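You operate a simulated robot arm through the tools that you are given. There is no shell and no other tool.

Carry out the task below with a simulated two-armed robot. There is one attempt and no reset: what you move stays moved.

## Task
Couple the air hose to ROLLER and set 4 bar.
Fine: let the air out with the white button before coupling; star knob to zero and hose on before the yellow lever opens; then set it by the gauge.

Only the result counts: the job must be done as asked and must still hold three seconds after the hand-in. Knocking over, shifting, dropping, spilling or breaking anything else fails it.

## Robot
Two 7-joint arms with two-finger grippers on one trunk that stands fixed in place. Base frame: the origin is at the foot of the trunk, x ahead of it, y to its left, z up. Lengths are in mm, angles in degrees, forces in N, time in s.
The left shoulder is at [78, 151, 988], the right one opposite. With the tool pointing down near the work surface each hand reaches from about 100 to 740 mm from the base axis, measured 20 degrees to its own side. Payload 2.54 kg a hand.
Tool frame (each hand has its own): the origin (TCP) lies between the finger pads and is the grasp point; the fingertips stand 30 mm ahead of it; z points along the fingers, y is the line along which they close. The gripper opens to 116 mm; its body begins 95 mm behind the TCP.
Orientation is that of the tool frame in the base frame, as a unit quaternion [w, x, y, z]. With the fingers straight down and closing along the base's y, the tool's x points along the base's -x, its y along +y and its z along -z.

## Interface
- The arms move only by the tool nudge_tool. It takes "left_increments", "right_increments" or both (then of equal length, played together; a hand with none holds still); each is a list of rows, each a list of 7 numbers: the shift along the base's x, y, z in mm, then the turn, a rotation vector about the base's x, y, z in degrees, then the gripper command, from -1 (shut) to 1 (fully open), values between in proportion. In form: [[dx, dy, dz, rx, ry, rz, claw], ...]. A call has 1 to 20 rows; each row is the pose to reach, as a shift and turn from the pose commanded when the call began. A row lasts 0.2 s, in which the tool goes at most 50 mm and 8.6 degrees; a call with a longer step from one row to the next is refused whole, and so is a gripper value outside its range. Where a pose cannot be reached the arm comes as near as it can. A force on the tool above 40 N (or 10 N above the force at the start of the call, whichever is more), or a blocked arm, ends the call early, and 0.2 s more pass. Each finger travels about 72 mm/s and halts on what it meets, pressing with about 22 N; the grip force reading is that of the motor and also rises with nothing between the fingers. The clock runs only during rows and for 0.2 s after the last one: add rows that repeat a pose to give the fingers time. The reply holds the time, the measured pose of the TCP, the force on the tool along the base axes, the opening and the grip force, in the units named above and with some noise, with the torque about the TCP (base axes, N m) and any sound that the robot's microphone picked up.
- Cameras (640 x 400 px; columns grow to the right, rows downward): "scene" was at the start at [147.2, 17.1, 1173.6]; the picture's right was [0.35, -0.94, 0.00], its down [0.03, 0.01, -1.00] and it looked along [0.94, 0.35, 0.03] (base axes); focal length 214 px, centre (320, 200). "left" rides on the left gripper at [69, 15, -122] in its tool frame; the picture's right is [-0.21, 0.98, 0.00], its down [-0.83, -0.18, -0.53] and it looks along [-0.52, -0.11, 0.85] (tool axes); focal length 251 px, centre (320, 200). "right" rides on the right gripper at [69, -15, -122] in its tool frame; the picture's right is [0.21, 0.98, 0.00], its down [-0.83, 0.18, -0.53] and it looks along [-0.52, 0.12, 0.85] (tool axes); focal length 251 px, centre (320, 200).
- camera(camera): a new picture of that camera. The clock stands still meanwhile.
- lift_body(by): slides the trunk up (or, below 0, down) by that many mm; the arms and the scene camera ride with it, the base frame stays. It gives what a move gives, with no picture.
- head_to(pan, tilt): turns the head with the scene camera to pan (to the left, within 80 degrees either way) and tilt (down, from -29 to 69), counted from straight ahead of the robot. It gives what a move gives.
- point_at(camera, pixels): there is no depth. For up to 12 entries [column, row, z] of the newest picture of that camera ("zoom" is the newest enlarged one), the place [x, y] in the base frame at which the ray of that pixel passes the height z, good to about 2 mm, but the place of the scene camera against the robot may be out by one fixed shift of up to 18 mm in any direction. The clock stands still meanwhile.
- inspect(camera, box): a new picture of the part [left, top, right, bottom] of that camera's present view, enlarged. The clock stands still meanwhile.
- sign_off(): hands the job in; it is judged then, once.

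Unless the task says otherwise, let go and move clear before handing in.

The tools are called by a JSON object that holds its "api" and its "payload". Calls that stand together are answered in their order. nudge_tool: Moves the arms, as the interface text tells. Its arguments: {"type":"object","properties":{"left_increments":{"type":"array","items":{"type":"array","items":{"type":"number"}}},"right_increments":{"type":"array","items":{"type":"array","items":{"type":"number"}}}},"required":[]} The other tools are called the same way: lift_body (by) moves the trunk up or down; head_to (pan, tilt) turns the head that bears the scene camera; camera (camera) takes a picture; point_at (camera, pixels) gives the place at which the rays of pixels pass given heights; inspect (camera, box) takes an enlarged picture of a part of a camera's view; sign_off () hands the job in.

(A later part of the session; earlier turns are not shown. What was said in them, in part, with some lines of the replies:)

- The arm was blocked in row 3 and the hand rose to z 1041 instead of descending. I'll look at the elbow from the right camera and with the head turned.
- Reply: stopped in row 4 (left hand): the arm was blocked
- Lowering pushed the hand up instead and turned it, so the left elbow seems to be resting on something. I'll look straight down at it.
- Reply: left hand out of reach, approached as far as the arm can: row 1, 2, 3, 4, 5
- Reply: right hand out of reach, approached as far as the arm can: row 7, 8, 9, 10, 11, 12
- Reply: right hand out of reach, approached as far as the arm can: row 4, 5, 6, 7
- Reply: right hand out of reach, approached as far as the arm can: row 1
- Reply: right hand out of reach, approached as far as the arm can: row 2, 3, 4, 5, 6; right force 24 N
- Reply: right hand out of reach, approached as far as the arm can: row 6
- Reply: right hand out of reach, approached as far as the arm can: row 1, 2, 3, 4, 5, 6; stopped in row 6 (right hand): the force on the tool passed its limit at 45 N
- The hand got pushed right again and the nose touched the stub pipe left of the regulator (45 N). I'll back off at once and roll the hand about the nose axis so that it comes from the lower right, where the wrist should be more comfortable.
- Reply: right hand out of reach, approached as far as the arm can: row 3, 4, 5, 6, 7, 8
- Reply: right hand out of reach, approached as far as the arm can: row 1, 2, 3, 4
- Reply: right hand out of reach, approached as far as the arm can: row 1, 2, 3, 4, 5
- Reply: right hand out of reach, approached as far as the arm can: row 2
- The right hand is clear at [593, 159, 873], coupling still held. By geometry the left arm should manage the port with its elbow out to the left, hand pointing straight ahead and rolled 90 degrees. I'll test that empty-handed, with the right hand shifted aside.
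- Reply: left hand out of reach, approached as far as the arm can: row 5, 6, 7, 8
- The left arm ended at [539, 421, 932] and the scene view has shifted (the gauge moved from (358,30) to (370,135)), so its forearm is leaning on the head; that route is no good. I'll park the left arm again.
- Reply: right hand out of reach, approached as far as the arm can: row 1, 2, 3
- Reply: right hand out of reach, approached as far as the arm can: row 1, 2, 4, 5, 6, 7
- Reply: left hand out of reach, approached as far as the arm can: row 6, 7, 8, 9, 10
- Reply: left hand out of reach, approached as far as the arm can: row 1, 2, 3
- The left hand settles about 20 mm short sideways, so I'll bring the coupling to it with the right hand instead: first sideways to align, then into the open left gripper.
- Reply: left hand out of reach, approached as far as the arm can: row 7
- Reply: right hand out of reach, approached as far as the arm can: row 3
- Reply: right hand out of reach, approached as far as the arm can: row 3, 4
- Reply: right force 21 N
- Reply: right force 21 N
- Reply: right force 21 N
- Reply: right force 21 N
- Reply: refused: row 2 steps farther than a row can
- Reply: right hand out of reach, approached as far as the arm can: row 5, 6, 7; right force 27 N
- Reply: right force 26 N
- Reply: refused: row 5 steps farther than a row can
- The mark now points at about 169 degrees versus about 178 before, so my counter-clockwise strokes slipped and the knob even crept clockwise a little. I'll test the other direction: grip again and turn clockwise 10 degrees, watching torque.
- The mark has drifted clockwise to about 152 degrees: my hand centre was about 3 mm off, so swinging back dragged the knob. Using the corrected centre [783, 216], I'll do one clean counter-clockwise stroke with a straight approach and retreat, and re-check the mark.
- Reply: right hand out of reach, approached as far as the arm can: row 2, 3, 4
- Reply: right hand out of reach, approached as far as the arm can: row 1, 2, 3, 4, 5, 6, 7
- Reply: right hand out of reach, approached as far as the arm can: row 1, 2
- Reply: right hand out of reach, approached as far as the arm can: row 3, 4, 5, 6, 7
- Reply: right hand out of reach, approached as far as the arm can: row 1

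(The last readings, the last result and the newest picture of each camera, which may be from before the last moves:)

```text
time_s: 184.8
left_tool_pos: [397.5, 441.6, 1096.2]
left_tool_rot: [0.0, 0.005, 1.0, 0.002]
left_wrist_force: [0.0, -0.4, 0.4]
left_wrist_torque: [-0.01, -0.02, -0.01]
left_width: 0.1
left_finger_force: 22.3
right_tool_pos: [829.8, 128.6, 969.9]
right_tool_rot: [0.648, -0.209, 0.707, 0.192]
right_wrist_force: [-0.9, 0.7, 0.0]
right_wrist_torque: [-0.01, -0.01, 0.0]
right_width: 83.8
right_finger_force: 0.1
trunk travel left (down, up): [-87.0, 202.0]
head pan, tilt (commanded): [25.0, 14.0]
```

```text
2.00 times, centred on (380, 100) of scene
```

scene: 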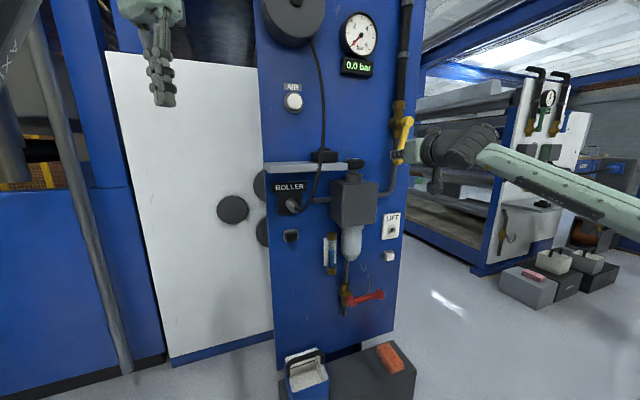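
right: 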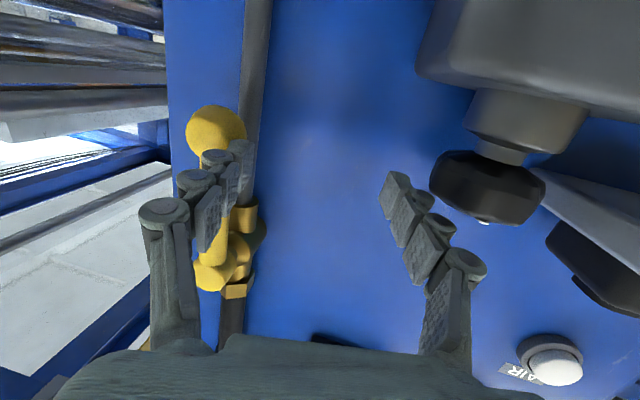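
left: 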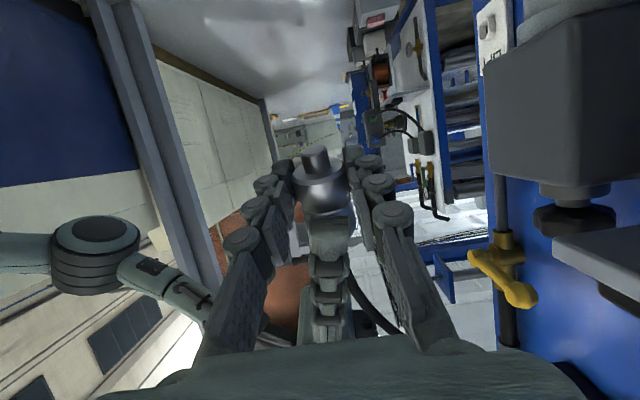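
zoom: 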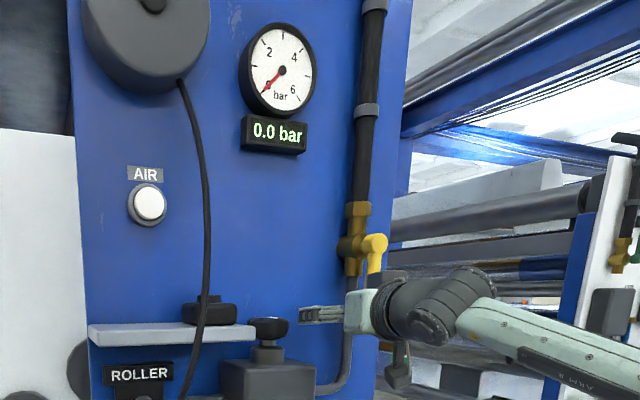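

The lever now lies nearly parallel to the pipe. I'll nudge right another 10 mm to feel for the stop.

{"api": "nudge_tool", "payload": {"right_increments": [[3.5, -3.5, 0, 0, 0, 0, 0.45], [7, -7, 0, 0, 0, 0, 0.45], [10, -10, 0, 0, 0, 0, 0.45]]}}

{"api": "camera", "payload": {"camera": "right"}}

```text
time_s: 185.7
left_tool_pos: [396.4, 442.1, 1095.3]
left_tool_rot: [0.0, 0.005, 1.0, 0.002]
left_wrist_force: [-0.5, 0.8, 0.4]
left_wrist_torque: [-0.01, 0.05, -0.04]
left_width: 0.1
left_finger_force: 21.9
right_tool_pos: [838.2, 119.5, 970.6]
right_tool_rot: [0.647, -0.209, 0.707, 0.192]
right_wrist_force: [-1.4, 1.1, 0.4]
right_wrist_torque: [0.04, 0.02, 0.01]
right_width: 85.1
right_finger_force: 0.0
trunk travel left (down, up): [-87.0, 202.0]
head pan, tilt (commanded): [25.0, 14.0]
```

```text
taken
```

right: 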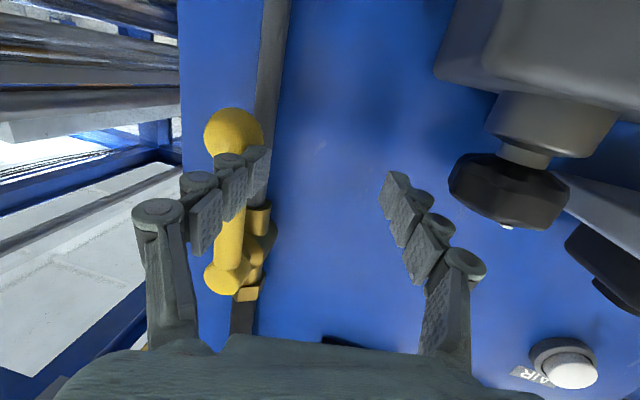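

Only about 2 N so far, so it is still moving or just touching. Pushing another 12 mm.

{"api": "nudge_tool", "payload": {"right_increments": [[3, -3, 0, 0, 0, 0, 0.45], [6, -6, 0, 0, 0, 0, 0.45], [8.5, -8.5, 0, 0, 0, 0, 0.45]]}}

{"api": "camera", "payload": {"camera": "right"}}

{"api": "inspect", "payload": {"camera": "scene", "box": [340, 80, 460, 200]}}

```text
time_s: 186.4
left_tool_pos: [397.0, 442.6, 1096.4]
left_tool_rot: [-0.001, 0.005, 1.0, 0.003]
left_wrist_force: [0.0, 0.2, 0.3]
left_wrist_torque: [0.01, -0.04, -0.01]
left_width: 0.1
left_finger_force: 21.8
right_tool_pos: [847.0, 111.4, 970.1]
right_tool_rot: [0.648, -0.209, 0.707, 0.192]
right_wrist_force: [-0.6, 0.0, 1.4]
right_wrist_torque: [0.02, 0.01, 0.02]
right_width: 86.8
right_finger_force: 0.0
trunk travel left (down, up): [-87.0, 202.0]
head pan, tilt (commanded): [25.0, 14.0]
```

```text
taken
```

right: 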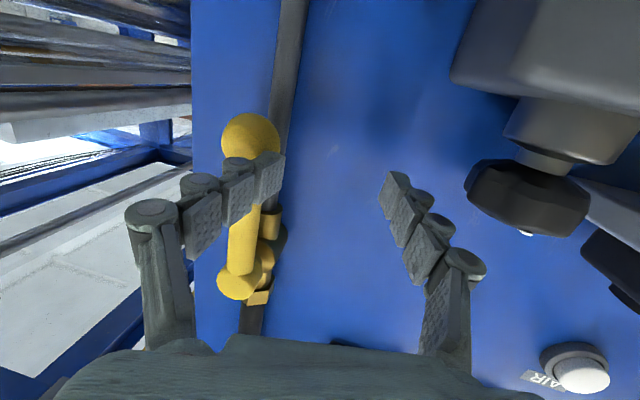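

```text
3.33 times, centred on (400, 140) of scene
```

zoom: 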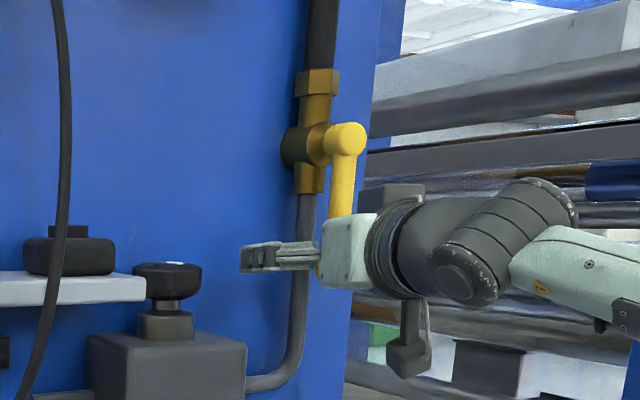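

The finger seems to have slid over the front of the bar; the lever is still about 5 degrees short. I'll back off, close the gripper, go slightly deeper, and push the ball's side with the closed fist.

{"api": "nudge_tool", "payload": {"right_increments": [[-10.6, -10.6, 0, 0, 0, 0, 0.45], [-16.3, -4.9, -4, 0, 0, 0, -1], [-16.3, -4.9, -6, 0, 0, 0, -1], [-16.3, -4.9, -6, 0, 0, 0, -1], [0.7, 12, -6, 0, 0, 0, -1], [6, 6.7, -6, 0, 0, 0, -1], [11, 1.7, -6, 0, 0, 0, -1]]}}

{"api": "camera", "payload": {"camera": "right"}}

```text
time_s: 188.1
left_tool_pos: [397.6, 442.5, 1095.8]
left_tool_rot: [0.0, 0.005, 1.0, 0.003]
left_wrist_force: [0.8, 0.5, 1.0]
left_wrist_torque: [0.0, 0.0, -0.01]
left_width: 0.0
left_finger_force: 22.1
right_tool_pos: [857.9, 112.8, 963.3]
right_tool_rot: [0.647, -0.21, 0.707, 0.193]
right_wrist_force: [0.5, 0.0, 0.6]
right_wrist_torque: [-0.04, 0.03, 0.02]
right_width: 0.0
right_finger_force: 21.7
trunk travel left (down, up): [-87.0, 202.0]
head pan, tilt (commanded): [25.0, 14.0]
```

```text
taken
```

right: 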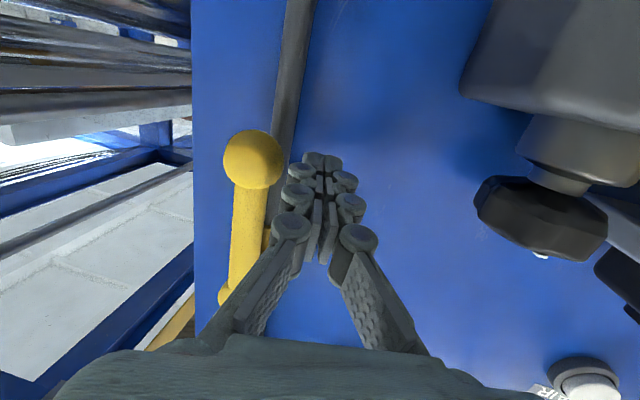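

The ball is at about s=575 with the fist some 10 mm to its left; the lever is about 5 degrees short. Pushing right until something resists.

{"api": "nudge_tool", "payload": {"right_increments": [[4, -4, 0, 0, 0, 0, -1], [8, -8, 0, 0, 0, 0, -1], [12, -12, 0, 0, 0, 0, -1], [16, -16, 0, 0, 0, 0, -1]]}}

{"api": "camera", "payload": {"camera": "right"}}

{"api": "inspect", "payload": {"camera": "scene", "box": [340, 80, 460, 200]}}

```text
time_s: 189.2
left_tool_pos: [395.5, 442.7, 1096.5]
left_tool_rot: [0.001, 0.006, 1.0, 0.004]
left_wrist_force: [0.1, -0.6, 0.3]
left_wrist_torque: [-0.01, 0.04, 0.03]
left_width: 0.1
left_finger_force: 22.3
right_tool_pos: [865.3, 109.2, 963.8]
right_tool_rot: [0.646, -0.217, 0.704, 0.2]
right_wrist_force: [-6.0, 3.8, 1.0]
right_wrist_torque: [0.0, 0.01, 0.02]
right_width: 0.0
right_finger_force: 21.8
trunk travel left (down, up): [-87.0, 202.0]
head pan, tilt (commanded): [25.0, 14.0]
stopped in row 4 (right hand): the force on the tool passed its limit at 40 N (the readings are from after the stop); the commanded pose is now the measured one
```

```text
taken
```

right: 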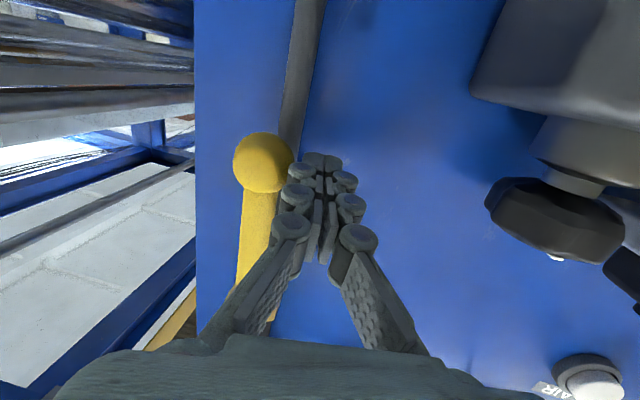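

```text
3.33 times, centred on (400, 140) of scene
```

zoom: 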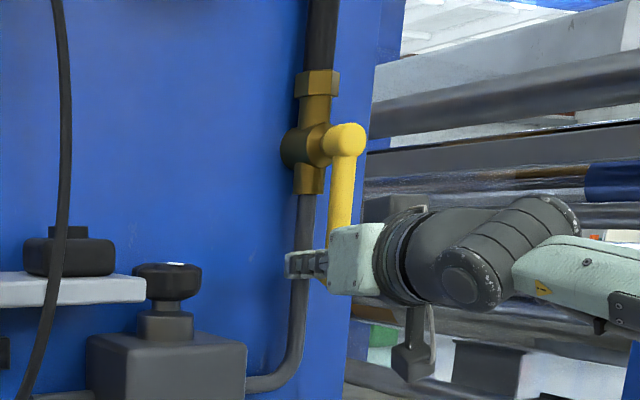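

The push ended at the 40 N limit: the lever is hard against its open stop. I'll withdraw, raise the trunk again and look at the gauge.

{"api": "nudge_tool", "payload": {"right_increments": [[-25, -14, 0, 0, 0, 0, -1], [-58, -38, 4, 0, 0, 0, -1], [-92, -62, 8, -3.2, 3.8, 2.3, -1], [-126, -86, 12, -6.4, 7.7, 4.6, -1], [-160, -110, 16, -9.5, 11.5, 7.0, -1], [-195, -132, 16, -12.7, 15.4, 9.3, -1], [-230, -155, 16, -15.9, 19.2, 11.6, -1], [-270, -180, 16, -15.9, 19.2, 11.6, -1]]}}

{"api": "lift_body", "payload": {"by": 200}}

{"api": "camera", "payload": {"camera": "scene"}}

{"api": "inspect", "payload": {"camera": "scene", "box": [310, 80, 430, 250]}}

```text
time_s: 191.0
left_tool_pos: [397.2, 441.2, 1096.1]
left_tool_rot: [0.0, 0.006, 1.0, 0.002]
left_wrist_force: [0.7, 0.0, 0.5]
left_wrist_torque: [-0.04, 0.0, 0.0]
left_width: 0.1
left_finger_force: 22.1
right_tool_pos: [595.2, -74.3, 977.6]
right_tool_rot: [0.46, -0.336, 0.798, 0.195]
right_wrist_force: [0.4, -0.2, -0.2]
right_wrist_torque: [0.0, -0.01, 0.01]
right_width: 0.1
right_finger_force: 22.0
trunk travel left (down, up): [-87.0, 202.0]
head pan, tilt (commanded): [25.0, 14.0]
```

```text
time_s: 193.2
left_tool_pos: [398.1, 441.6, 1295.4]
left_tool_rot: [0.0, 0.006, 1.0, 0.003]
left_wrist_force: [0.0, -0.4, 0.4]
left_wrist_torque: [0.04, 0.0, -0.01]
left_width: 0.2
left_finger_force: 22.1
right_tool_pos: [595.4, -73.2, 1177.5]
right_tool_rot: [0.46, -0.336, 0.798, 0.196]
right_wrist_force: [-0.4, 0.6, -0.8]
right_wrist_torque: [-0.02, 0.01, -0.03]
right_width: 0.0
right_finger_force: 22.7
trunk travel left (down, up): [-287.0, 2.0]
head pan, tilt (commanded): [25.0, 14.0]
```

```text
taken
```

scene: 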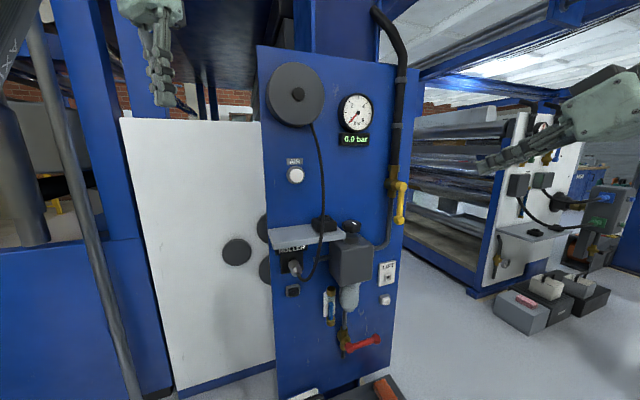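

```text
2.35 times, centred on (370, 165) of scene
```

zoom: 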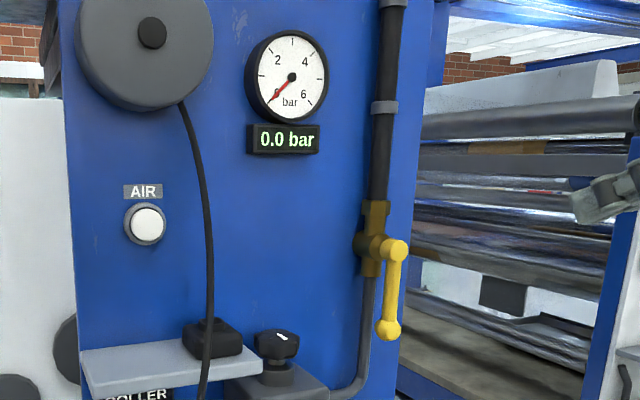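

The yellow lever now hangs vertical along the pipe and the gauge shows 0.0 bar. Moving the right hand back to the star knob, this time starting at yaw 49.5 for clockwise strokes.

{"api": "nudge_tool", "payload": {"right_increments": [[17.7, 29.5, -23.5, 0.9, -0.9, 0.5, -1], [35.5, 59, -47, 1.8, -1.7, 0.9, -0.5], [53, 88.5, -70.6, 2.7, -2.6, 1.4, 0.2], [71, 118, -94.2, 3.6, -3.5, 1.9, 0.2], [88.7, 147.5, -117.7, 4.5, -4.3, 2.3, 0.2], [106.4, 177, -141.2, 5.4, -5.2, 2.8, 0.2], [124.2, 206.5, -164.8, 6.3, -6.0, 3.2, 0.2], [141.9, 236, -188.3, 7.2, -6.9, 3.7, 0.2]]}}

{"api": "camera", "payload": {"camera": "right"}}

```text
time_s: 194.9
left_tool_pos: [398.0, 441.6, 1296.3]
left_tool_rot: [0.0, 0.005, 1.0, 0.003]
left_wrist_force: [0.1, -0.3, 0.3]
left_wrist_torque: [-0.02, 0.03, 0.02]
left_width: 0.0
left_finger_force: 22.0
right_tool_pos: [738.1, 163.6, 986.6]
right_tool_rot: [0.521, -0.343, 0.744, 0.239]
right_wrist_force: [0.7, -0.2, -0.5]
right_wrist_torque: [0.03, 0.0, 0.0]
right_width: 69.7
right_finger_force: 0.1
trunk travel left (down, up): [-287.0, 2.0]
head pan, tilt (commanded): [25.0, 14.0]
```

```text
taken
```

right: 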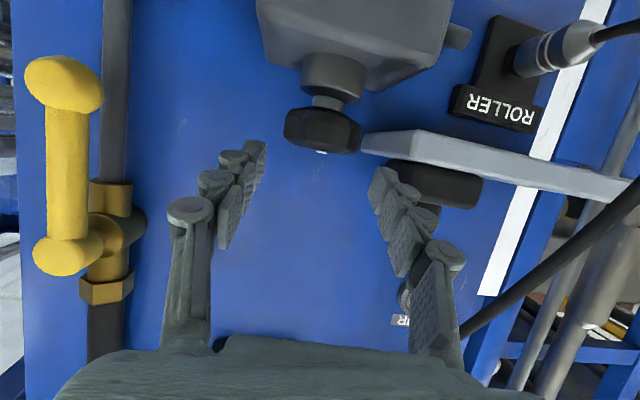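

In position; the lever is clear on the left of the picture. Two clockwise strokes, then read the gauge.

{"api": "nudge_tool", "payload": {"right_increments": [[12, 14, -6, 0, 0, 0, 0.2], [24, 28, -12, 0, 0, 0, 0.2], [35.8, 42.1, -17.9, 0, 0, 0, 0.2], [35.8, 42.1, -17.9, 0, 0, 0, -1], [35.8, 42.1, -17.9, 0, 0, 0, -1], [34.7, 43.1, -17.9, 0, 0, -6, -1], [33.8, 44.2, -17.9, 0, 0, -12, -1], [33.8, 44.2, -17.9, 0, 0, -12, 0.2], [33.8, 44.2, -17.9, 0, 0, -12, 0.2], [34.7, 43.1, -17.9, 0, 0, -6, 0.2], [35.8, 42.1, -17.9, 0, 0, 0, 0.2], [35.8, 42.1, -17.9, 0, 0, 0, -1], [35.8, 42.1, -17.9, 0, 0, 0, -1], [34.7, 43.1, -17.9, 0, 0, -6, -1], [33.8, 44.2, -17.9, 0, 0, -12, -1], [33.8, 44.2, -17.9, 0, 0, -12, -1]]}}

{"api": "inspect", "payload": {"camera": "scene", "box": [310, 80, 430, 250]}}

```text
time_s: 198.3
left_tool_pos: [395.1, 442.3, 1297.2]
left_tool_rot: [0.001, 0.006, 1.0, 0.004]
left_wrist_force: [-0.1, 0.0, -0.9]
left_wrist_torque: [-0.03, 0.05, 0.02]
left_width: 0.1
left_finger_force: 22.3
right_tool_pos: [770.0, 208.3, 972.3]
right_tool_rot: [0.543, -0.265, 0.775, 0.184]
right_wrist_force: [-9.9, -1.0, 0.8]
right_wrist_torque: [-0.99, 0.43, 0.1]
right_width: 56.5
right_finger_force: 45.7
trunk travel left (down, up): [-287.0, 2.0]
head pan, tilt (commanded): [25.0, 14.0]
```

```text
2.35 times, centred on (370, 165) of scene
```

zoom: 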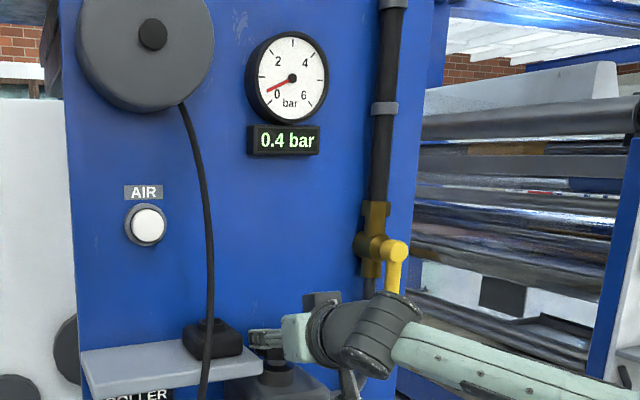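

The gauge reads 0.4 bar, so the valve is open and clockwise raises the pressure. Continuing with clockwise ratchet strokes.

{"api": "nudge_tool", "payload": {"right_increments": [[0, 0, 0, 0, 0, 0, 0.2], [0, 0, 0, 0, 0, 0, 0.2], [1, -1.2, 0, 0, 0, 6.5, 0.2], [2.2, -2.3, 0, 0, 0, 13, 0.2], [2.2, -2.3, 0, 0, 0, 13, -1], [2.2, -2.3, 0, 0, 0, 13, -1], [0.9, -1.1, 0, 0, 0, 6, -1], [-0.2, 0.2, 0, 0, 0, -1, -1], [-0.2, 0.2, 0, 0, 0, -1, 0.2], [-0.2, 0.2, 0, 0, 0, -1, 0.2], [1, -1.2, 0, 0, 0, 6.5, 0.2], [2.2, -2.3, 0, 0, 0, 13, 0.2], [2.2, -2.3, 0, 0, 0, 13, -1], [2.2, -2.3, 0, 0, 0, 13, -1], [0.9, -1.1, 0, 0, 0, 6, -1], [-0.2, 0.2, 0, 0, 0, -1, -1], [-0.2, 0.2, 0, 0, 0, -1, -1]]}}

{"api": "inspect", "payload": {"camera": "scene", "box": [310, 80, 430, 250]}}

```text
time_s: 201.9
left_tool_pos: [397.3, 442.1, 1296.2]
left_tool_rot: [0.001, 0.006, 1.0, 0.002]
left_wrist_force: [-0.5, -1.2, -0.1]
left_wrist_torque: [-0.04, -0.01, 0.02]
left_width: 0.0
left_finger_force: 22.2
right_tool_pos: [770.3, 209.9, 973.2]
right_tool_rot: [0.546, -0.258, 0.777, 0.179]
right_wrist_force: [-0.3, 3.0, 6.3]
right_wrist_torque: [-1.14, -0.85, 0.04]
right_width: 58.5
right_finger_force: 45.2
trunk travel left (down, up): [-287.0, 2.0]
head pan, tilt (commanded): [25.0, 14.0]
```

```text
2.35 times, centred on (370, 165) of scene
```

zoom: 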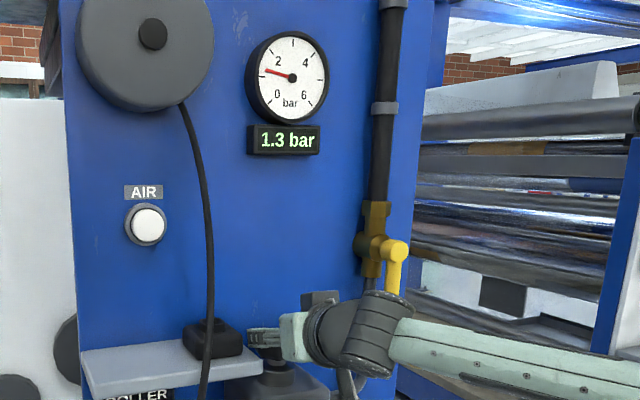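

1.3 bar after those two strokes, about 0.45 bar per stroke. Two more.

{"api": "nudge_tool", "payload": {"right_increments": [[0, 0, 0, 0, 0, 0, 0.2], [0, 0, 0, 0, 0, 0, 0.2], [1.1, -1.3, 0, 0, 0, 7, 0.2], [2.4, -2.5, 0, 0, 0, 14, 0.2], [2.4, -2.5, 0, 0, 0, 14, -1], [2.4, -2.5, 0, 0, 0, 14, -1], [1.1, -1.3, 0, 0, 0, 7, -1], [0, 0, 0, 0, 0, 0, -1], [0, 0, 0, 0, 0, 0, 0.2], [0, 0, 0, 0, 0, 0, 0.2], [1.1, -1.3, 0, 0, 0, 7, 0.2], [2.4, -2.5, 0, 0, 0, 14, 0.2], [2.4, -2.5, 0, 0, 0, 14, -1], [2.4, -2.5, 0, 0, 0, 14, -1], [1.1, -1.3, 0, 0, 0, 7, -1], [0, 0, 0, 0, 0, 0, -1], [0, 0, 0, 0, 0, 0, -1]]}}

{"api": "inspect", "payload": {"camera": "scene", "box": [310, 80, 430, 250]}}

```text
time_s: 205.6
left_tool_pos: [396.8, 441.0, 1295.7]
left_tool_rot: [0.002, 0.005, 1.0, 0.003]
left_wrist_force: [0.5, -0.1, 0.0]
left_wrist_torque: [0.02, -0.01, 0.02]
left_width: 0.4
left_finger_force: 21.7
right_tool_pos: [770.1, 208.6, 969.7]
right_tool_rot: [0.543, -0.255, 0.779, 0.181]
right_wrist_force: [-14.3, -6.4, -5.7]
right_wrist_torque: [0.7, 1.66, 0.01]
right_width: 58.0
right_finger_force: 45.3
right hand out of reach, approached as far as the arm can: row 4, 12, 15
trunk travel left (down, up): [-287.0, 2.0]
head pan, tilt (commanded): [25.0, 14.0]
```

```text
2.35 times, centred on (370, 165) of scene
```

zoom: 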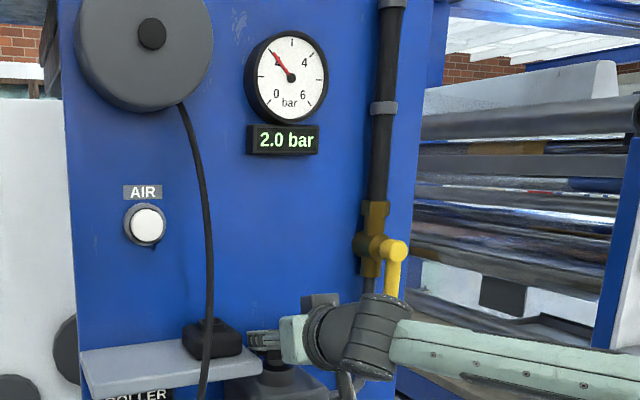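

2.0 bar. Two more strokes with a slightly smaller swing.

{"api": "nudge_tool", "payload": {"right_increments": [[0, 0, 0, 0, 0, 0, 0.2], [0, 0, 0, 0, 0, 0, 0.2], [1.1, -1.2, 0, 0, 0, 6.5, 0.2], [2.2, -2.3, 0, 0, 0, 13, 0.2], [2.2, -2.3, 0, 0, 0, 13, -1], [2.2, -2.3, 0, 0, 0, 13, -1], [1.1, -1.2, 0, 0, 0, 6.5, -1], [0, 0, 0, 0, 0, 0, -1], [0, 0, 0, 0, 0, 0, 0.2], [0, 0, 0, 0, 0, 0, 0.2], [1.1, -1.2, 0, 0, 0, 6.5, 0.2], [2.2, -2.3, 0, 0, 0, 13, 0.2], [2.2, -2.3, 0, 0, 0, 13, -1], [2.2, -2.3, 0, 0, 0, 13, -1], [1.1, -1.2, 0, 0, 0, 6.5, -1], [0, 0, 0, 0, 0, 0, -1], [0, 0, 0, 0, 0, 0, -1]]}}

{"api": "inspect", "payload": {"camera": "scene", "box": [310, 80, 430, 250]}}

```text
time_s: 209.2
left_tool_pos: [396.4, 442.3, 1296.4]
left_tool_rot: [0.001, 0.006, 1.0, 0.003]
left_wrist_force: [0.2, -0.1, -0.4]
left_wrist_torque: [0.01, 0.01, 0.01]
left_width: 0.1
left_finger_force: 21.7
right_tool_pos: [771.5, 209.3, 973.5]
right_tool_rot: [0.546, -0.258, 0.777, 0.179]
right_wrist_force: [-0.9, 4.6, 7.7]
right_wrist_torque: [-0.29, -0.54, 0.1]
right_width: 56.7
right_finger_force: 44.8
trunk travel left (down, up): [-287.0, 2.0]
head pan, tilt (commanded): [25.0, 14.0]
```

```text
2.35 times, centred on (370, 165) of scene
```

zoom: 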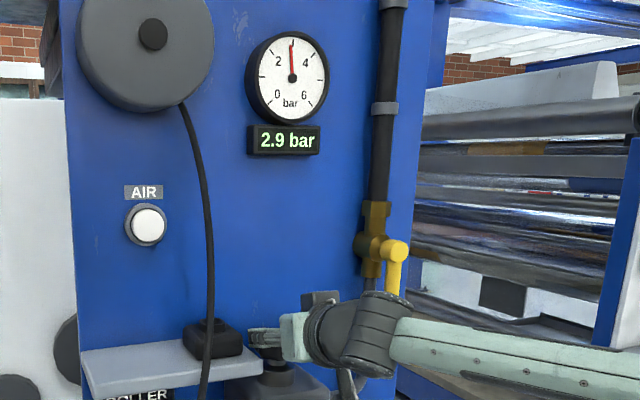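

2.9 bar. Two more strokes should bring about 3.75.

{"api": "nudge_tool", "payload": {"right_increments": [[0, 0, 0, 0, 0, 0, 0.2], [0, 0, 0, 0, 0, 0, 0.2], [1.1, -1.2, 0, 0, 0, 6.5, 0.2], [2.2, -2.3, 0, 0, 0, 13, 0.2], [2.2, -2.3, 0, 0, 0, 13, -1], [2.2, -2.3, 0, 0, 0, 13, -1], [1.1, -1.2, 0, 0, 0, 6.5, -1], [0, 0, 0, 0, 0, 0, -1], [0, 0, 0, 0, 0, 0, 0.2], [0, 0, 0, 0, 0, 0, 0.2], [1.1, -1.2, 0, 0, 0, 6.5, 0.2], [2.2, -2.3, 0, 0, 0, 13, 0.2], [2.2, -2.3, 0, 0, 0, 13, -1], [2.2, -2.3, 0, 0, 0, 13, -1], [1.1, -1.2, 0, 0, 0, 6.5, -1], [0, 0, 0, 0, 0, 0, -1], [0, 0, 0, 0, 0, 0, -1]]}}

{"api": "inspect", "payload": {"camera": "scene", "box": [310, 80, 430, 250]}}

```text
time_s: 212.8
left_tool_pos: [395.7, 441.9, 1296.0]
left_tool_rot: [0.001, 0.006, 1.0, 0.002]
left_wrist_force: [-0.5, 0.4, 0.1]
left_wrist_torque: [-0.03, 0.03, 0.02]
left_width: 0.0
left_finger_force: 22.2
right_tool_pos: [769.6, 208.7, 974.3]
right_tool_rot: [0.547, -0.257, 0.776, 0.178]
right_wrist_force: [3.8, 4.7, 9.1]
right_wrist_torque: [-0.71, -1.15, 0.04]
right_width: 58.9
right_finger_force: 45.2
trunk travel left (down, up): [-287.0, 2.0]
head pan, tilt (commanded): [25.0, 14.0]
```

```text
2.35 times, centred on (370, 165) of scene
```

zoom: 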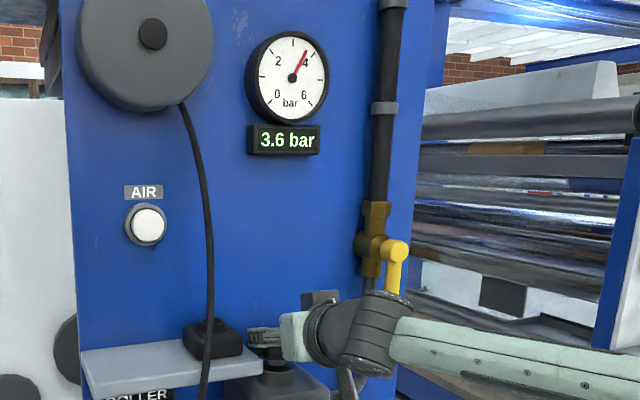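

3.6 bar. For the last part I'll regrip and check the gauge before turning in small increments.

{"api": "nudge_tool", "payload": {"right_increments": [[0, 0, 0, 0, 0, 0, 0.2], [0, 0, 0, 0, 0, 0, 0.2], [1.1, -1.2, 0, 0, 0, 6.5, 0.2], [2.2, -2.3, 0, 0, 0, 13, 0.2], [2.2, -2.3, 0, 0, 0, 13, -1], [2.2, -2.3, 0, 0, 0, 13, -1], [2.2, -2.3, 0, 0, 0, 13, -1]]}}

{"api": "inspect", "payload": {"camera": "scene", "box": [310, 80, 430, 250]}}

{"api": "nudge_tool", "payload": {"right_increments": [[-0.5, 0.5, 0, 0, 0, -3, -1], [-1.1, 1.1, 0, 0, 0, -6.5, -1], [-1.1, 1.1, 0, 0, 0, -6.5, -1]]}}

{"api": "inspect", "payload": {"camera": "scene", "box": [310, 80, 430, 250]}}

```text
time_s: 214.3
left_tool_pos: [396.9, 442.3, 1295.2]
left_tool_rot: [0.0, 0.004, 1.0, 0.003]
left_wrist_force: [-1.1, 0.1, 0.0]
left_wrist_torque: [-0.02, 0.04, 0.0]
left_width: 0.4
left_finger_force: 22.5
right_tool_pos: [772.7, 205.5, 974.4]
right_tool_rot: [0.523, -0.344, 0.742, 0.239]
right_wrist_force: [4.8, 1.1, 4.4]
right_wrist_torque: [0.19, -1.33, -0.06]
right_width: 56.4
right_finger_force: 44.8
trunk travel left (down, up): [-287.0, 2.0]
head pan, tilt (commanded): [25.0, 14.0]
```

```text
2.35 times, centred on (370, 165) of scene
```

zoom: 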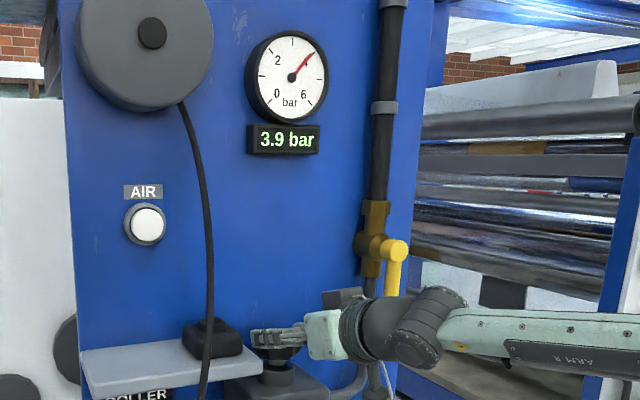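

```text
time_s: 215.2
left_tool_pos: [397.0, 442.1, 1295.6]
left_tool_rot: [0.0, 0.005, 1.0, 0.003]
left_wrist_force: [0.3, 0.2, -0.5]
left_wrist_torque: [0.03, -0.03, -0.01]
left_width: 0.1
left_finger_force: 22.0
right_tool_pos: [772.0, 206.8, 974.3]
right_tool_rot: [0.535, -0.301, 0.761, 0.211]
right_wrist_force: [7.3, 6.0, 12.4]
right_wrist_torque: [-0.08, -0.04, -0.05]
right_width: 56.5
right_finger_force: 44.9
trunk travel left (down, up): [-287.0, 2.0]
head pan, tilt (commanded): [25.0, 14.0]
```

```text
2.35 times, centred on (370, 165) of scene
```

zoom: 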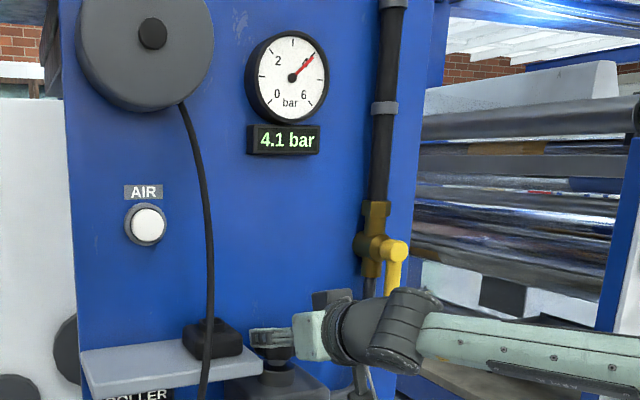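

The regrip itself brought 3.9, and the small turn 4.1 bar. I'll hold a moment to see if the reading has settled.

{"api": "nudge_tool", "payload": {"right_increments": [[0, 0, 0, 0, 0, 0, -1], [0, 0, 0, 0, 0, 0, -1], [0, 0, 0, 0, 0, 0, -1], [0, 0, 0, 0, 0, 0, -1], [0, 0, 0, 0, 0, 0, -1]]}}

{"api": "inspect", "payload": {"camera": "scene", "box": [330, 80, 390, 150]}}

```text
time_s: 216.3
left_tool_pos: [396.7, 442.8, 1295.5]
left_tool_rot: [0.001, 0.006, 1.0, 0.002]
left_wrist_force: [0.4, -0.3, 0.2]
left_wrist_torque: [-0.02, 0.01, 0.04]
left_width: 0.2
left_finger_force: 21.9
right_tool_pos: [770.5, 205.9, 974.7]
right_tool_rot: [0.534, -0.302, 0.761, 0.211]
right_wrist_force: [9.5, 8.4, 14.7]
right_wrist_torque: [0.84, -0.3, -0.01]
right_width: 56.2
right_finger_force: 45.4
trunk travel left (down, up): [-287.0, 2.0]
head pan, tilt (commanded): [25.0, 14.0]
```

```text
5.71 times, centred on (360, 115) of scene
```

zoom: 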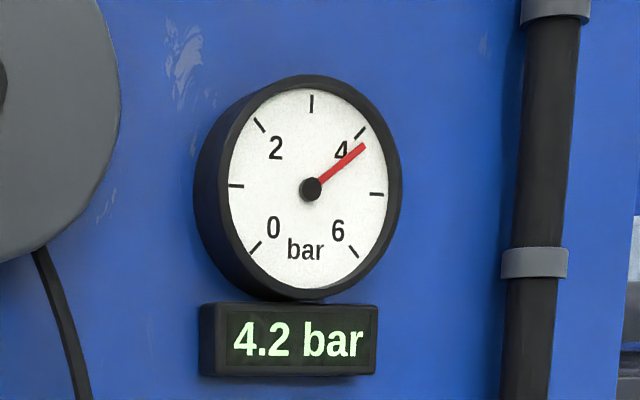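

It settles at 4.2 bar. I'll turn back counter-clockwise about 6 degrees while still gripping, then let it settle.

{"api": "nudge_tool", "payload": {"right_increments": [[0.5, -0.5, 0, 0, 0, 3, -1], [1.0, -1.0, 0, 0, 0, 6, -1], [1.0, -1.0, 0, 0, 0, 6, -1], [1.0, -1.0, 0, 0, 0, 6, -1], [1.0, -1.0, 0, 0, 0, 6, -1], [1.0, -1.0, 0, 0, 0, 6, -1], [1.0, -1.0, 0, 0, 0, 6, -1]]}}

{"api": "inspect", "payload": {"camera": "scene", "box": [330, 80, 390, 150]}}

```text
time_s: 217.9
left_tool_pos: [397.3, 441.6, 1296.2]
left_tool_rot: [0.001, 0.005, 1.0, 0.004]
left_wrist_force: [0.1, 0.3, 0.3]
left_wrist_torque: [0.02, 0.02, 0.02]
left_width: 0.0
left_finger_force: 21.7
right_tool_pos: [772.9, 206.0, 973.9]
right_tool_rot: [0.524, -0.34, 0.744, 0.237]
right_wrist_force: [13.5, 3.1, 18.5]
right_wrist_torque: [0.69, -0.79, -0.17]
right_width: 56.6
right_finger_force: 45.5
trunk travel left (down, up): [-287.0, 2.0]
head pan, tilt (commanded): [25.0, 14.0]
```

```text
5.71 times, centred on (360, 115) of scene
```

zoom: 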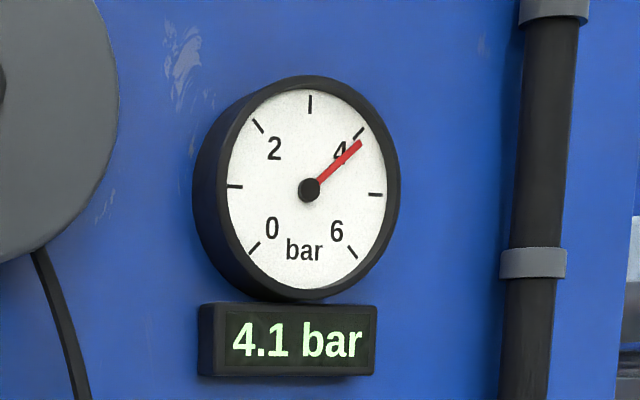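

4.1 bar and perhaps still falling; I'll hold a second and look again.

{"api": "nudge_tool", "payload": {"right_increments": [[0, 0, 0, 0, 0, 0, -1], [0, 0, 0, 0, 0, 0, -1], [0, 0, 0, 0, 0, 0, -1], [0, 0, 0, 0, 0, 0, -1], [0, 0, 0, 0, 0, 0, -1], [0, 0, 0, 0, 0, 0, -1]]}}

{"api": "inspect", "payload": {"camera": "scene", "box": [330, 80, 390, 150]}}

```text
time_s: 219.3
left_tool_pos: [396.1, 441.5, 1296.3]
left_tool_rot: [0.001, 0.006, 1.0, 0.004]
left_wrist_force: [0.6, 0.8, 0.6]
left_wrist_torque: [0.02, 0.01, 0.01]
left_width: 0.1
left_finger_force: 22.2
right_tool_pos: [773.3, 204.9, 973.6]
right_tool_rot: [0.524, -0.339, 0.744, 0.237]
right_wrist_force: [13.5, 1.9, 18.5]
right_wrist_torque: [0.39, -0.39, -0.19]
right_width: 56.6
right_finger_force: 45.1
trunk travel left (down, up): [-287.0, 2.0]
head pan, tilt (commanded): [25.0, 14.0]
```

```text
5.71 times, centred on (360, 115) of scene
```

zoom: 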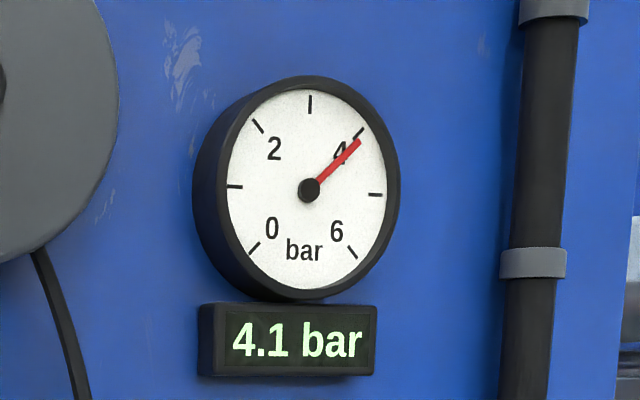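

Steady at 4.1. Turning back another 2.5 degrees.

{"api": "nudge_tool", "payload": {"right_increments": [[0.5, -0.5, 0, 0, 0, 2.5, -1], [0.5, -0.5, 0, 0, 0, 2.5, -1], [0.5, -0.5, 0, 0, 0, 2.5, -1], [0.5, -0.5, 0, 0, 0, 2.5, -1], [0.5, -0.5, 0, 0, 0, 2.5, -1], [0.5, -0.5, 0, 0, 0, 2.5, -1]]}}

{"api": "inspect", "payload": {"camera": "scene", "box": [330, 80, 390, 150]}}

```text
time_s: 220.8
left_tool_pos: [396.6, 443.0, 1295.5]
left_tool_rot: [0.001, 0.005, 1.0, 0.003]
left_wrist_force: [-0.4, 0.1, 0.2]
left_wrist_torque: [0.0, -0.01, -0.03]
left_width: 0.3
left_finger_force: 22.2
right_tool_pos: [772.9, 204.8, 974.1]
right_tool_rot: [0.521, -0.348, 0.741, 0.242]
right_wrist_force: [12.1, 1.2, 19.1]
right_wrist_torque: [0.6, -0.12, -0.19]
right_width: 56.4
right_finger_force: 44.9
trunk travel left (down, up): [-287.0, 2.0]
head pan, tilt (commanded): [25.0, 14.0]
```

```text
5.71 times, centred on (360, 115) of scene
```

zoom: 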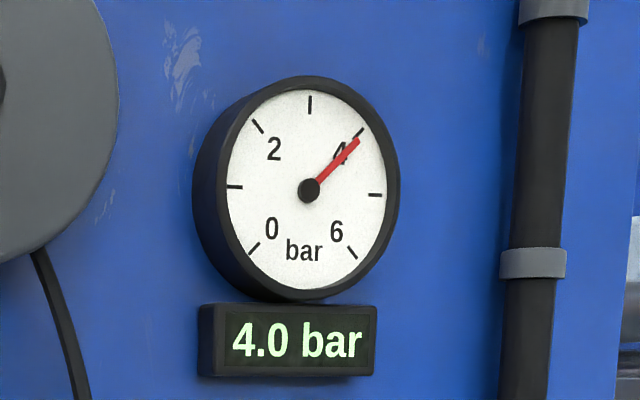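

4.0 bar with the needle on the mark. Before letting go I'll relieve the load on the hand (12 N sideways, 19 N up) so that releasing won't move the knob.

{"api": "nudge_tool", "payload": {"right_increments": [[1, 0, 2, 0, 0, 0, -1], [2, 0, 4, 0, 0, 0, -1], [2, 0, 4, 0, 0, 0, -1]]}}

{"api": "inspect", "payload": {"camera": "scene", "box": [330, 80, 390, 150]}}

```text
time_s: 221.6
left_tool_pos: [396.0, 442.1, 1297.3]
left_tool_rot: [0.001, 0.005, 1.0, 0.004]
left_wrist_force: [0.1, 0.1, -0.2]
left_wrist_torque: [0.01, 0.01, 0.01]
left_width: 0.3
left_finger_force: 21.8
right_tool_pos: [774.1, 204.3, 975.0]
right_tool_rot: [0.516, -0.357, 0.739, 0.247]
right_wrist_force: [-7.3, -8.3, 3.5]
right_wrist_torque: [0.46, -0.83, 0.02]
right_width: 56.6
right_finger_force: 45.0
trunk travel left (down, up): [-287.0, 2.0]
head pan, tilt (commanded): [25.0, 14.0]
```

```text
5.71 times, centred on (360, 115) of scene
```

zoom: 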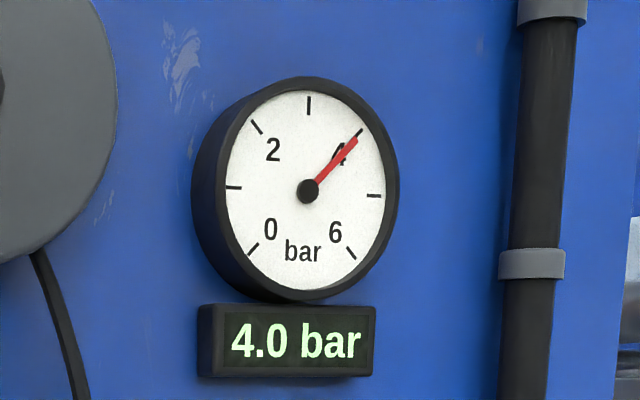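

Sideways load is now near zero and the gauge holds 4.0. Opening the fingers.

{"api": "nudge_tool", "payload": {"right_increments": [[0, 0, 0, 0, 0, 0, 0.2], [0, 0, 0, 0, 0, 0, 0.2], [0, 0, 0, 0, 0, 0, 0.2]]}}

{"api": "inspect", "payload": {"camera": "scene", "box": [330, 80, 390, 150]}}

```text
time_s: 222.3
left_tool_pos: [397.3, 441.5, 1296.5]
left_tool_rot: [0.0, 0.006, 1.0, 0.002]
left_wrist_force: [0.0, -0.8, -1.4]
left_wrist_torque: [0.0, -0.01, 0.01]
left_width: 0.0
left_finger_force: 21.6
right_tool_pos: [776.1, 205.9, 974.8]
right_tool_rot: [0.517, -0.357, 0.737, 0.25]
right_wrist_force: [0.5, -0.6, 0.5]
right_wrist_torque: [0.04, 0.01, 0.01]
right_width: 69.6
right_finger_force: 0.1
trunk travel left (down, up): [-287.0, 2.0]
head pan, tilt (commanded): [25.0, 14.0]
```

```text
5.71 times, centred on (360, 115) of scene
```

zoom: 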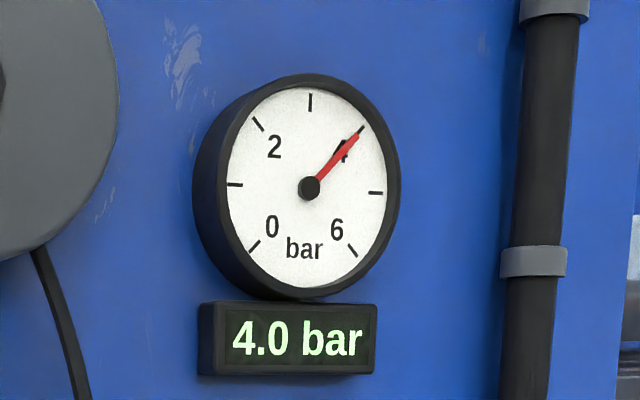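

Still 4.0 bar with the fingers off the knob. Withdrawing straight back along the hand's axis and then clear of the panel.

{"api": "nudge_tool", "payload": {"right_increments": [[-6, -7.4, 3.4, 0, 0, 0, 0.2], [-14.6, -18.4, 8.5, 0, 0, 0, 0.2], [-26.3, -33.2, 15.3, 0, 0, 0, 0.2], [-43, -54, 27, 0, 0, 0, 0.2], [-64, -80, 48, 0, 0, 0, 0.2], [-90, -112, 70, 0, 0, 0, 0.2], [-118, -148, 90, 0, 0, 0, 0], [-148, -186, 105, 0, 0, 0, -0.5], [-180, -222, 115, 0, 0, 0, -0.5]]}}

{"api": "camera", "payload": {"camera": "scene"}}

{"api": "inspect", "payload": {"camera": "scene", "box": [250, 80, 430, 300]}}

{"api": "camera", "payload": {"camera": "right"}}

```text
refused: row 8 steps farther than a row can; nothing moved
```

```text
taken
```

scene: 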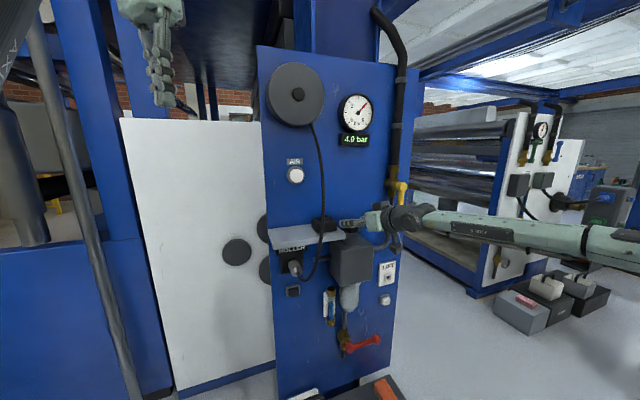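

```text
1.82 times, centred on (340, 190) of scene
```

zoom: 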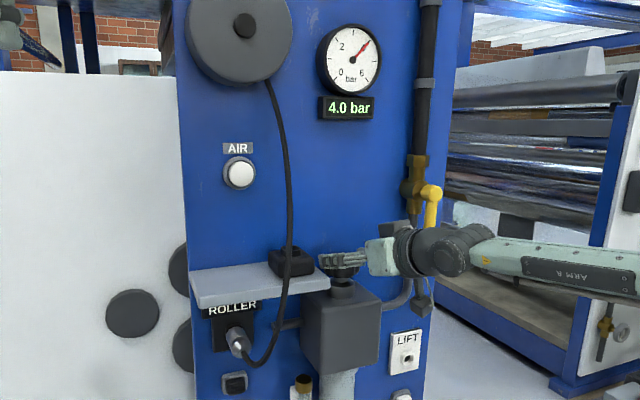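

```text
taken
```

right: 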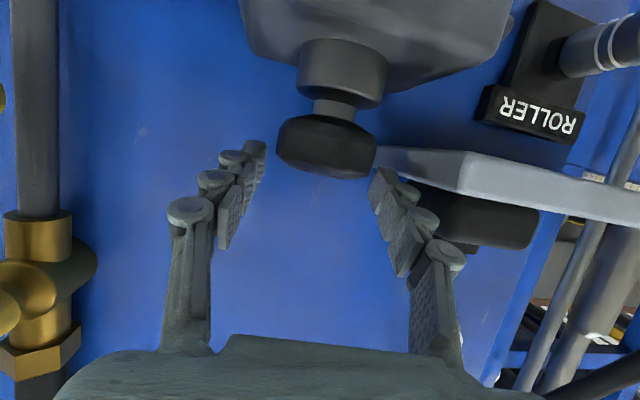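

Nothing moved (one step was too long), and 4.0 bar holds. In the hand view the knob sits closer to the image-right finger, so I'll centre by 2.5 mm first and then withdraw with shorter steps.

{"api": "nudge_tool", "payload": {"right_increments": [[-2, 1.6, 0, 0, 0, 0, 0.24], [-8, -5.8, 3.4, 0, 0, 0, 0.24], [-16.6, -16.8, 8.5, 0, 0, 0, 0.24], [-28.3, -31.6, 15.3, 0, 0, 0, 0.24], [-43, -50, 24, 0, 0, 0, 0.24], [-60, -72, 38, 0, 0, 0, 0.24], [-80, -98, 52, 0, 0, 0, 0.2], [-102, -126, 66, 0, 0, 0, 0], [-124, -154, 80, 0, 0, 0, -0.5], [-146, -182, 92, 0, 0, 0, -0.5], [-168, -210, 102, 0, 0, 0, -0.5]]}}

{"api": "camera", "payload": {"camera": "scene"}}

{"api": "inspect", "payload": {"camera": "scene", "box": [250, 80, 430, 300]}}

{"api": "inspect", "payload": {"camera": "scene", "box": [330, 80, 390, 150]}}

```text
time_s: 224.8
left_tool_pos: [396.9, 442.0, 1296.5]
left_tool_rot: [0.001, 0.005, 1.0, 0.004]
left_wrist_force: [0.7, -0.1, 0.0]
left_wrist_torque: [0.0, -0.01, 0.02]
left_width: 0.0
left_finger_force: 21.7
right_tool_pos: [606.7, -6.9, 1078.3]
right_tool_rot: [0.517, -0.356, 0.738, 0.249]
right_wrist_force: [-0.4, -0.5, 0.5]
right_wrist_torque: [0.01, 0.04, 0.02]
right_width: 28.9
right_finger_force: 0.0
trunk travel left (down, up): [-287.0, 2.0]
head pan, tilt (commanded): [25.0, 14.0]
```

```text
taken
```

scene: 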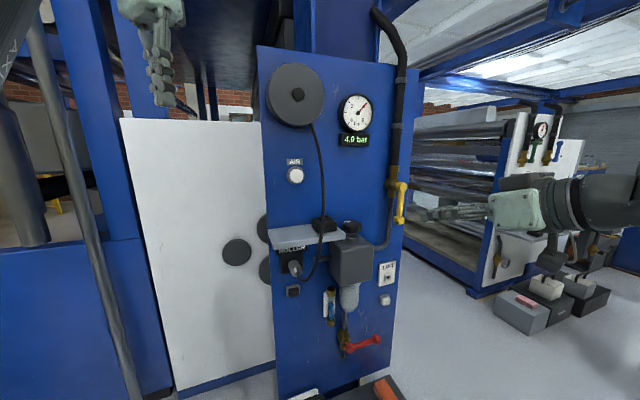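

```text
1.82 times, centred on (340, 190) of scene
```

zoom: 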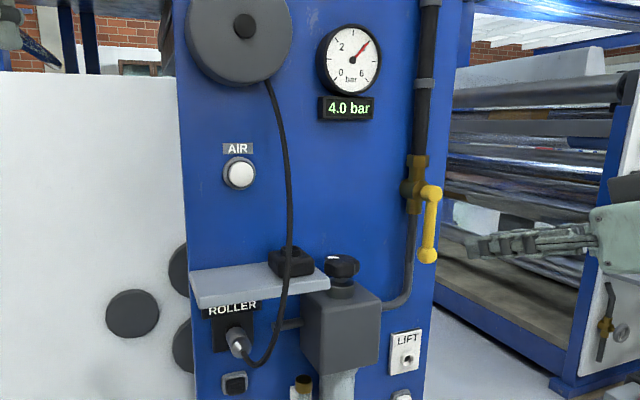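

```text
5.71 times, centred on (360, 115) of scene
```

zoom: 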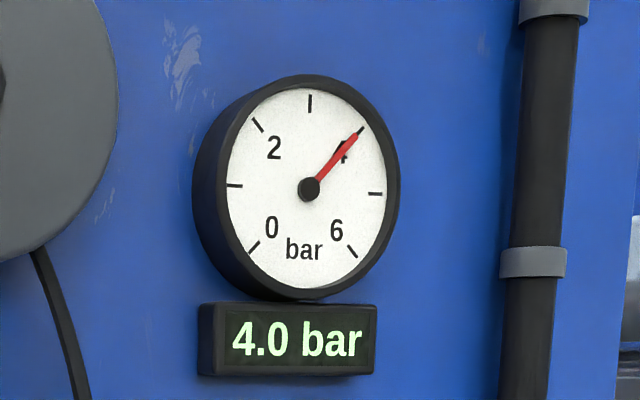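

The gauge holds 4.0 bar with both hands clear, hose in ROLLER and lever open. I'll wait three seconds and check stability and the coupling once more.

{"api": "nudge_tool", "payload": {"right_increments": [[-4, -4, 0, 0, 0, 0, -0.5], [-4, -4, 0, 0, 0, 0, -0.5], [-4, -4, 0, 0, 0, 0, -0.5], [-4, -4, 0, 0, 0, 0, -0.5], [-4, -4, 0, 0, 0, 0, -0.5], [-4, -4, 0, 0, 0, 0, -0.5], [-4, -4, 0, 0, 0, 0, -0.5], [-4, -4, 0, 0, 0, 0, -0.5], [-4, -4, 0, 0, 0, 0, -0.5], [-4, -4, 0, 0, 0, 0, -0.5], [-4, -4, 0, 0, 0, 0, -0.5], [-4, -4, 0, 0, 0, 0, -0.5], [-4, -4, 0, 0, 0, 0, -0.5], [-4, -4, 0, 0, 0, 0, -0.5], [-4, -4, 0, 0, 0, 0, -0.5], [-4, -4, 0, 0, 0, 0, -0.5]]}}

{"api": "inspect", "payload": {"camera": "scene", "box": [330, 80, 390, 150]}}

{"api": "inspect", "payload": {"camera": "scene", "box": [250, 220, 410, 340]}}

{"api": "inspect", "payload": {"camera": "right", "box": [260, 0, 480, 160]}}

```text
time_s: 228.2
left_tool_pos: [397.5, 442.2, 1296.0]
left_tool_rot: [0.001, 0.005, 1.0, 0.003]
left_wrist_force: [0.1, 0.0, -0.3]
left_wrist_torque: [-0.01, 0.02, 0.03]
left_width: 0.0
left_finger_force: 22.0
right_tool_pos: [604.6, -10.6, 1076.3]
right_tool_rot: [0.517, -0.356, 0.738, 0.248]
right_wrist_force: [-0.1, 0.0, -0.6]
right_wrist_torque: [0.04, 0.0, -0.01]
right_width: 29.0
right_finger_force: 0.1
trunk travel left (down, up): [-287.0, 2.0]
head pan, tilt (commanded): [25.0, 14.0]
```

```text
5.71 times, centred on (360, 115) of scene
```

zoom: 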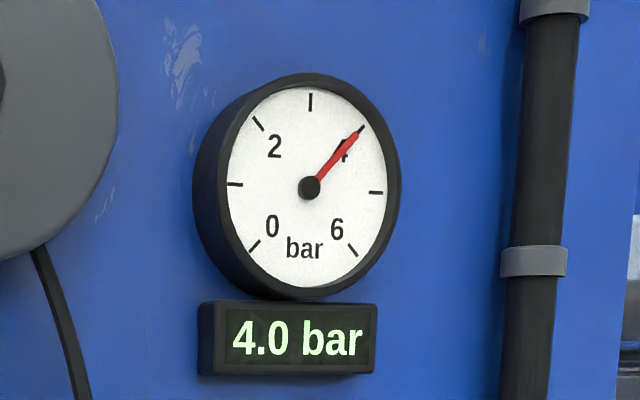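

```text
3.33 times, centred on (330, 280) of scene
```

zoom: 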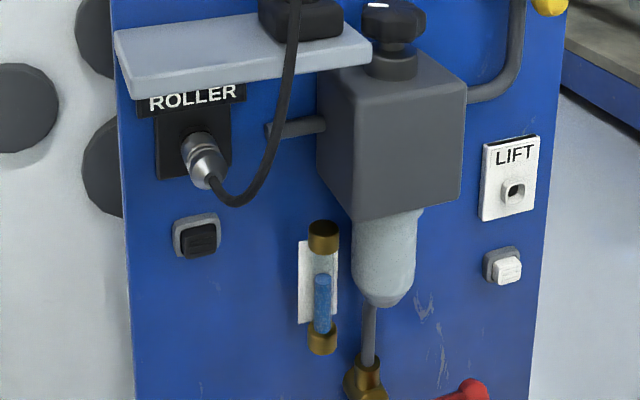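

```text
2.50 times, centred on (370, 80) of right
```

zoom: 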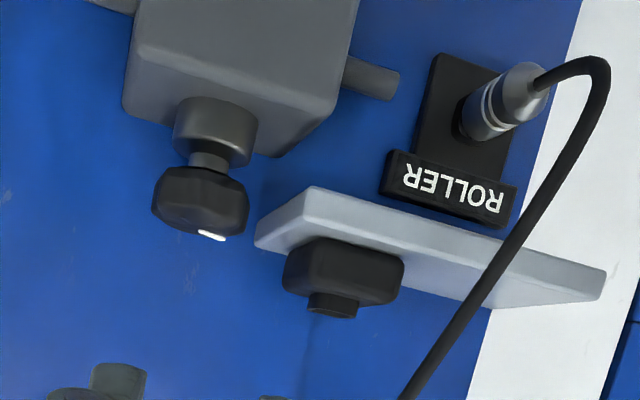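

The reading has held at 4.0 bar for over five seconds. The hose is seated in ROLLER, the yellow lever is open, both hands are clear, and nothing else on the panel looks disturbed, so I'm handing in the job.

{"api": "sign_off", "payload": {}}

```text
The job is handed in.
```

The air hose is coupled to ROLLER, and the gauge and display read 4.0 bar. The reading held for more than five seconds with both hands clear before I handed in.

- **Venting:** holding the white AIR button brought the gauge from 1.2 to 0.0 bar before I touched the coupling.
- **Coupling:** no click was heard as the hose went on. It resisted a pull of about 20 N and stayed in when I let go.
- **Opening:** with the hose on, I turned the star knob to its stop and then opened the yellow lever to its stop. The gauge stayed at 0.0 bar until I turned the knob up.

Two hard contacts happened along the way:

- **Left arm, early on:** it hit something near the left edge of the panel, or the white board behind it, at about 112 N.
- **Hose end:** while being carried, it bumped the short pipe beside the regulator at about 45 N.

Nothing looked moved or damaged in the later pictures.
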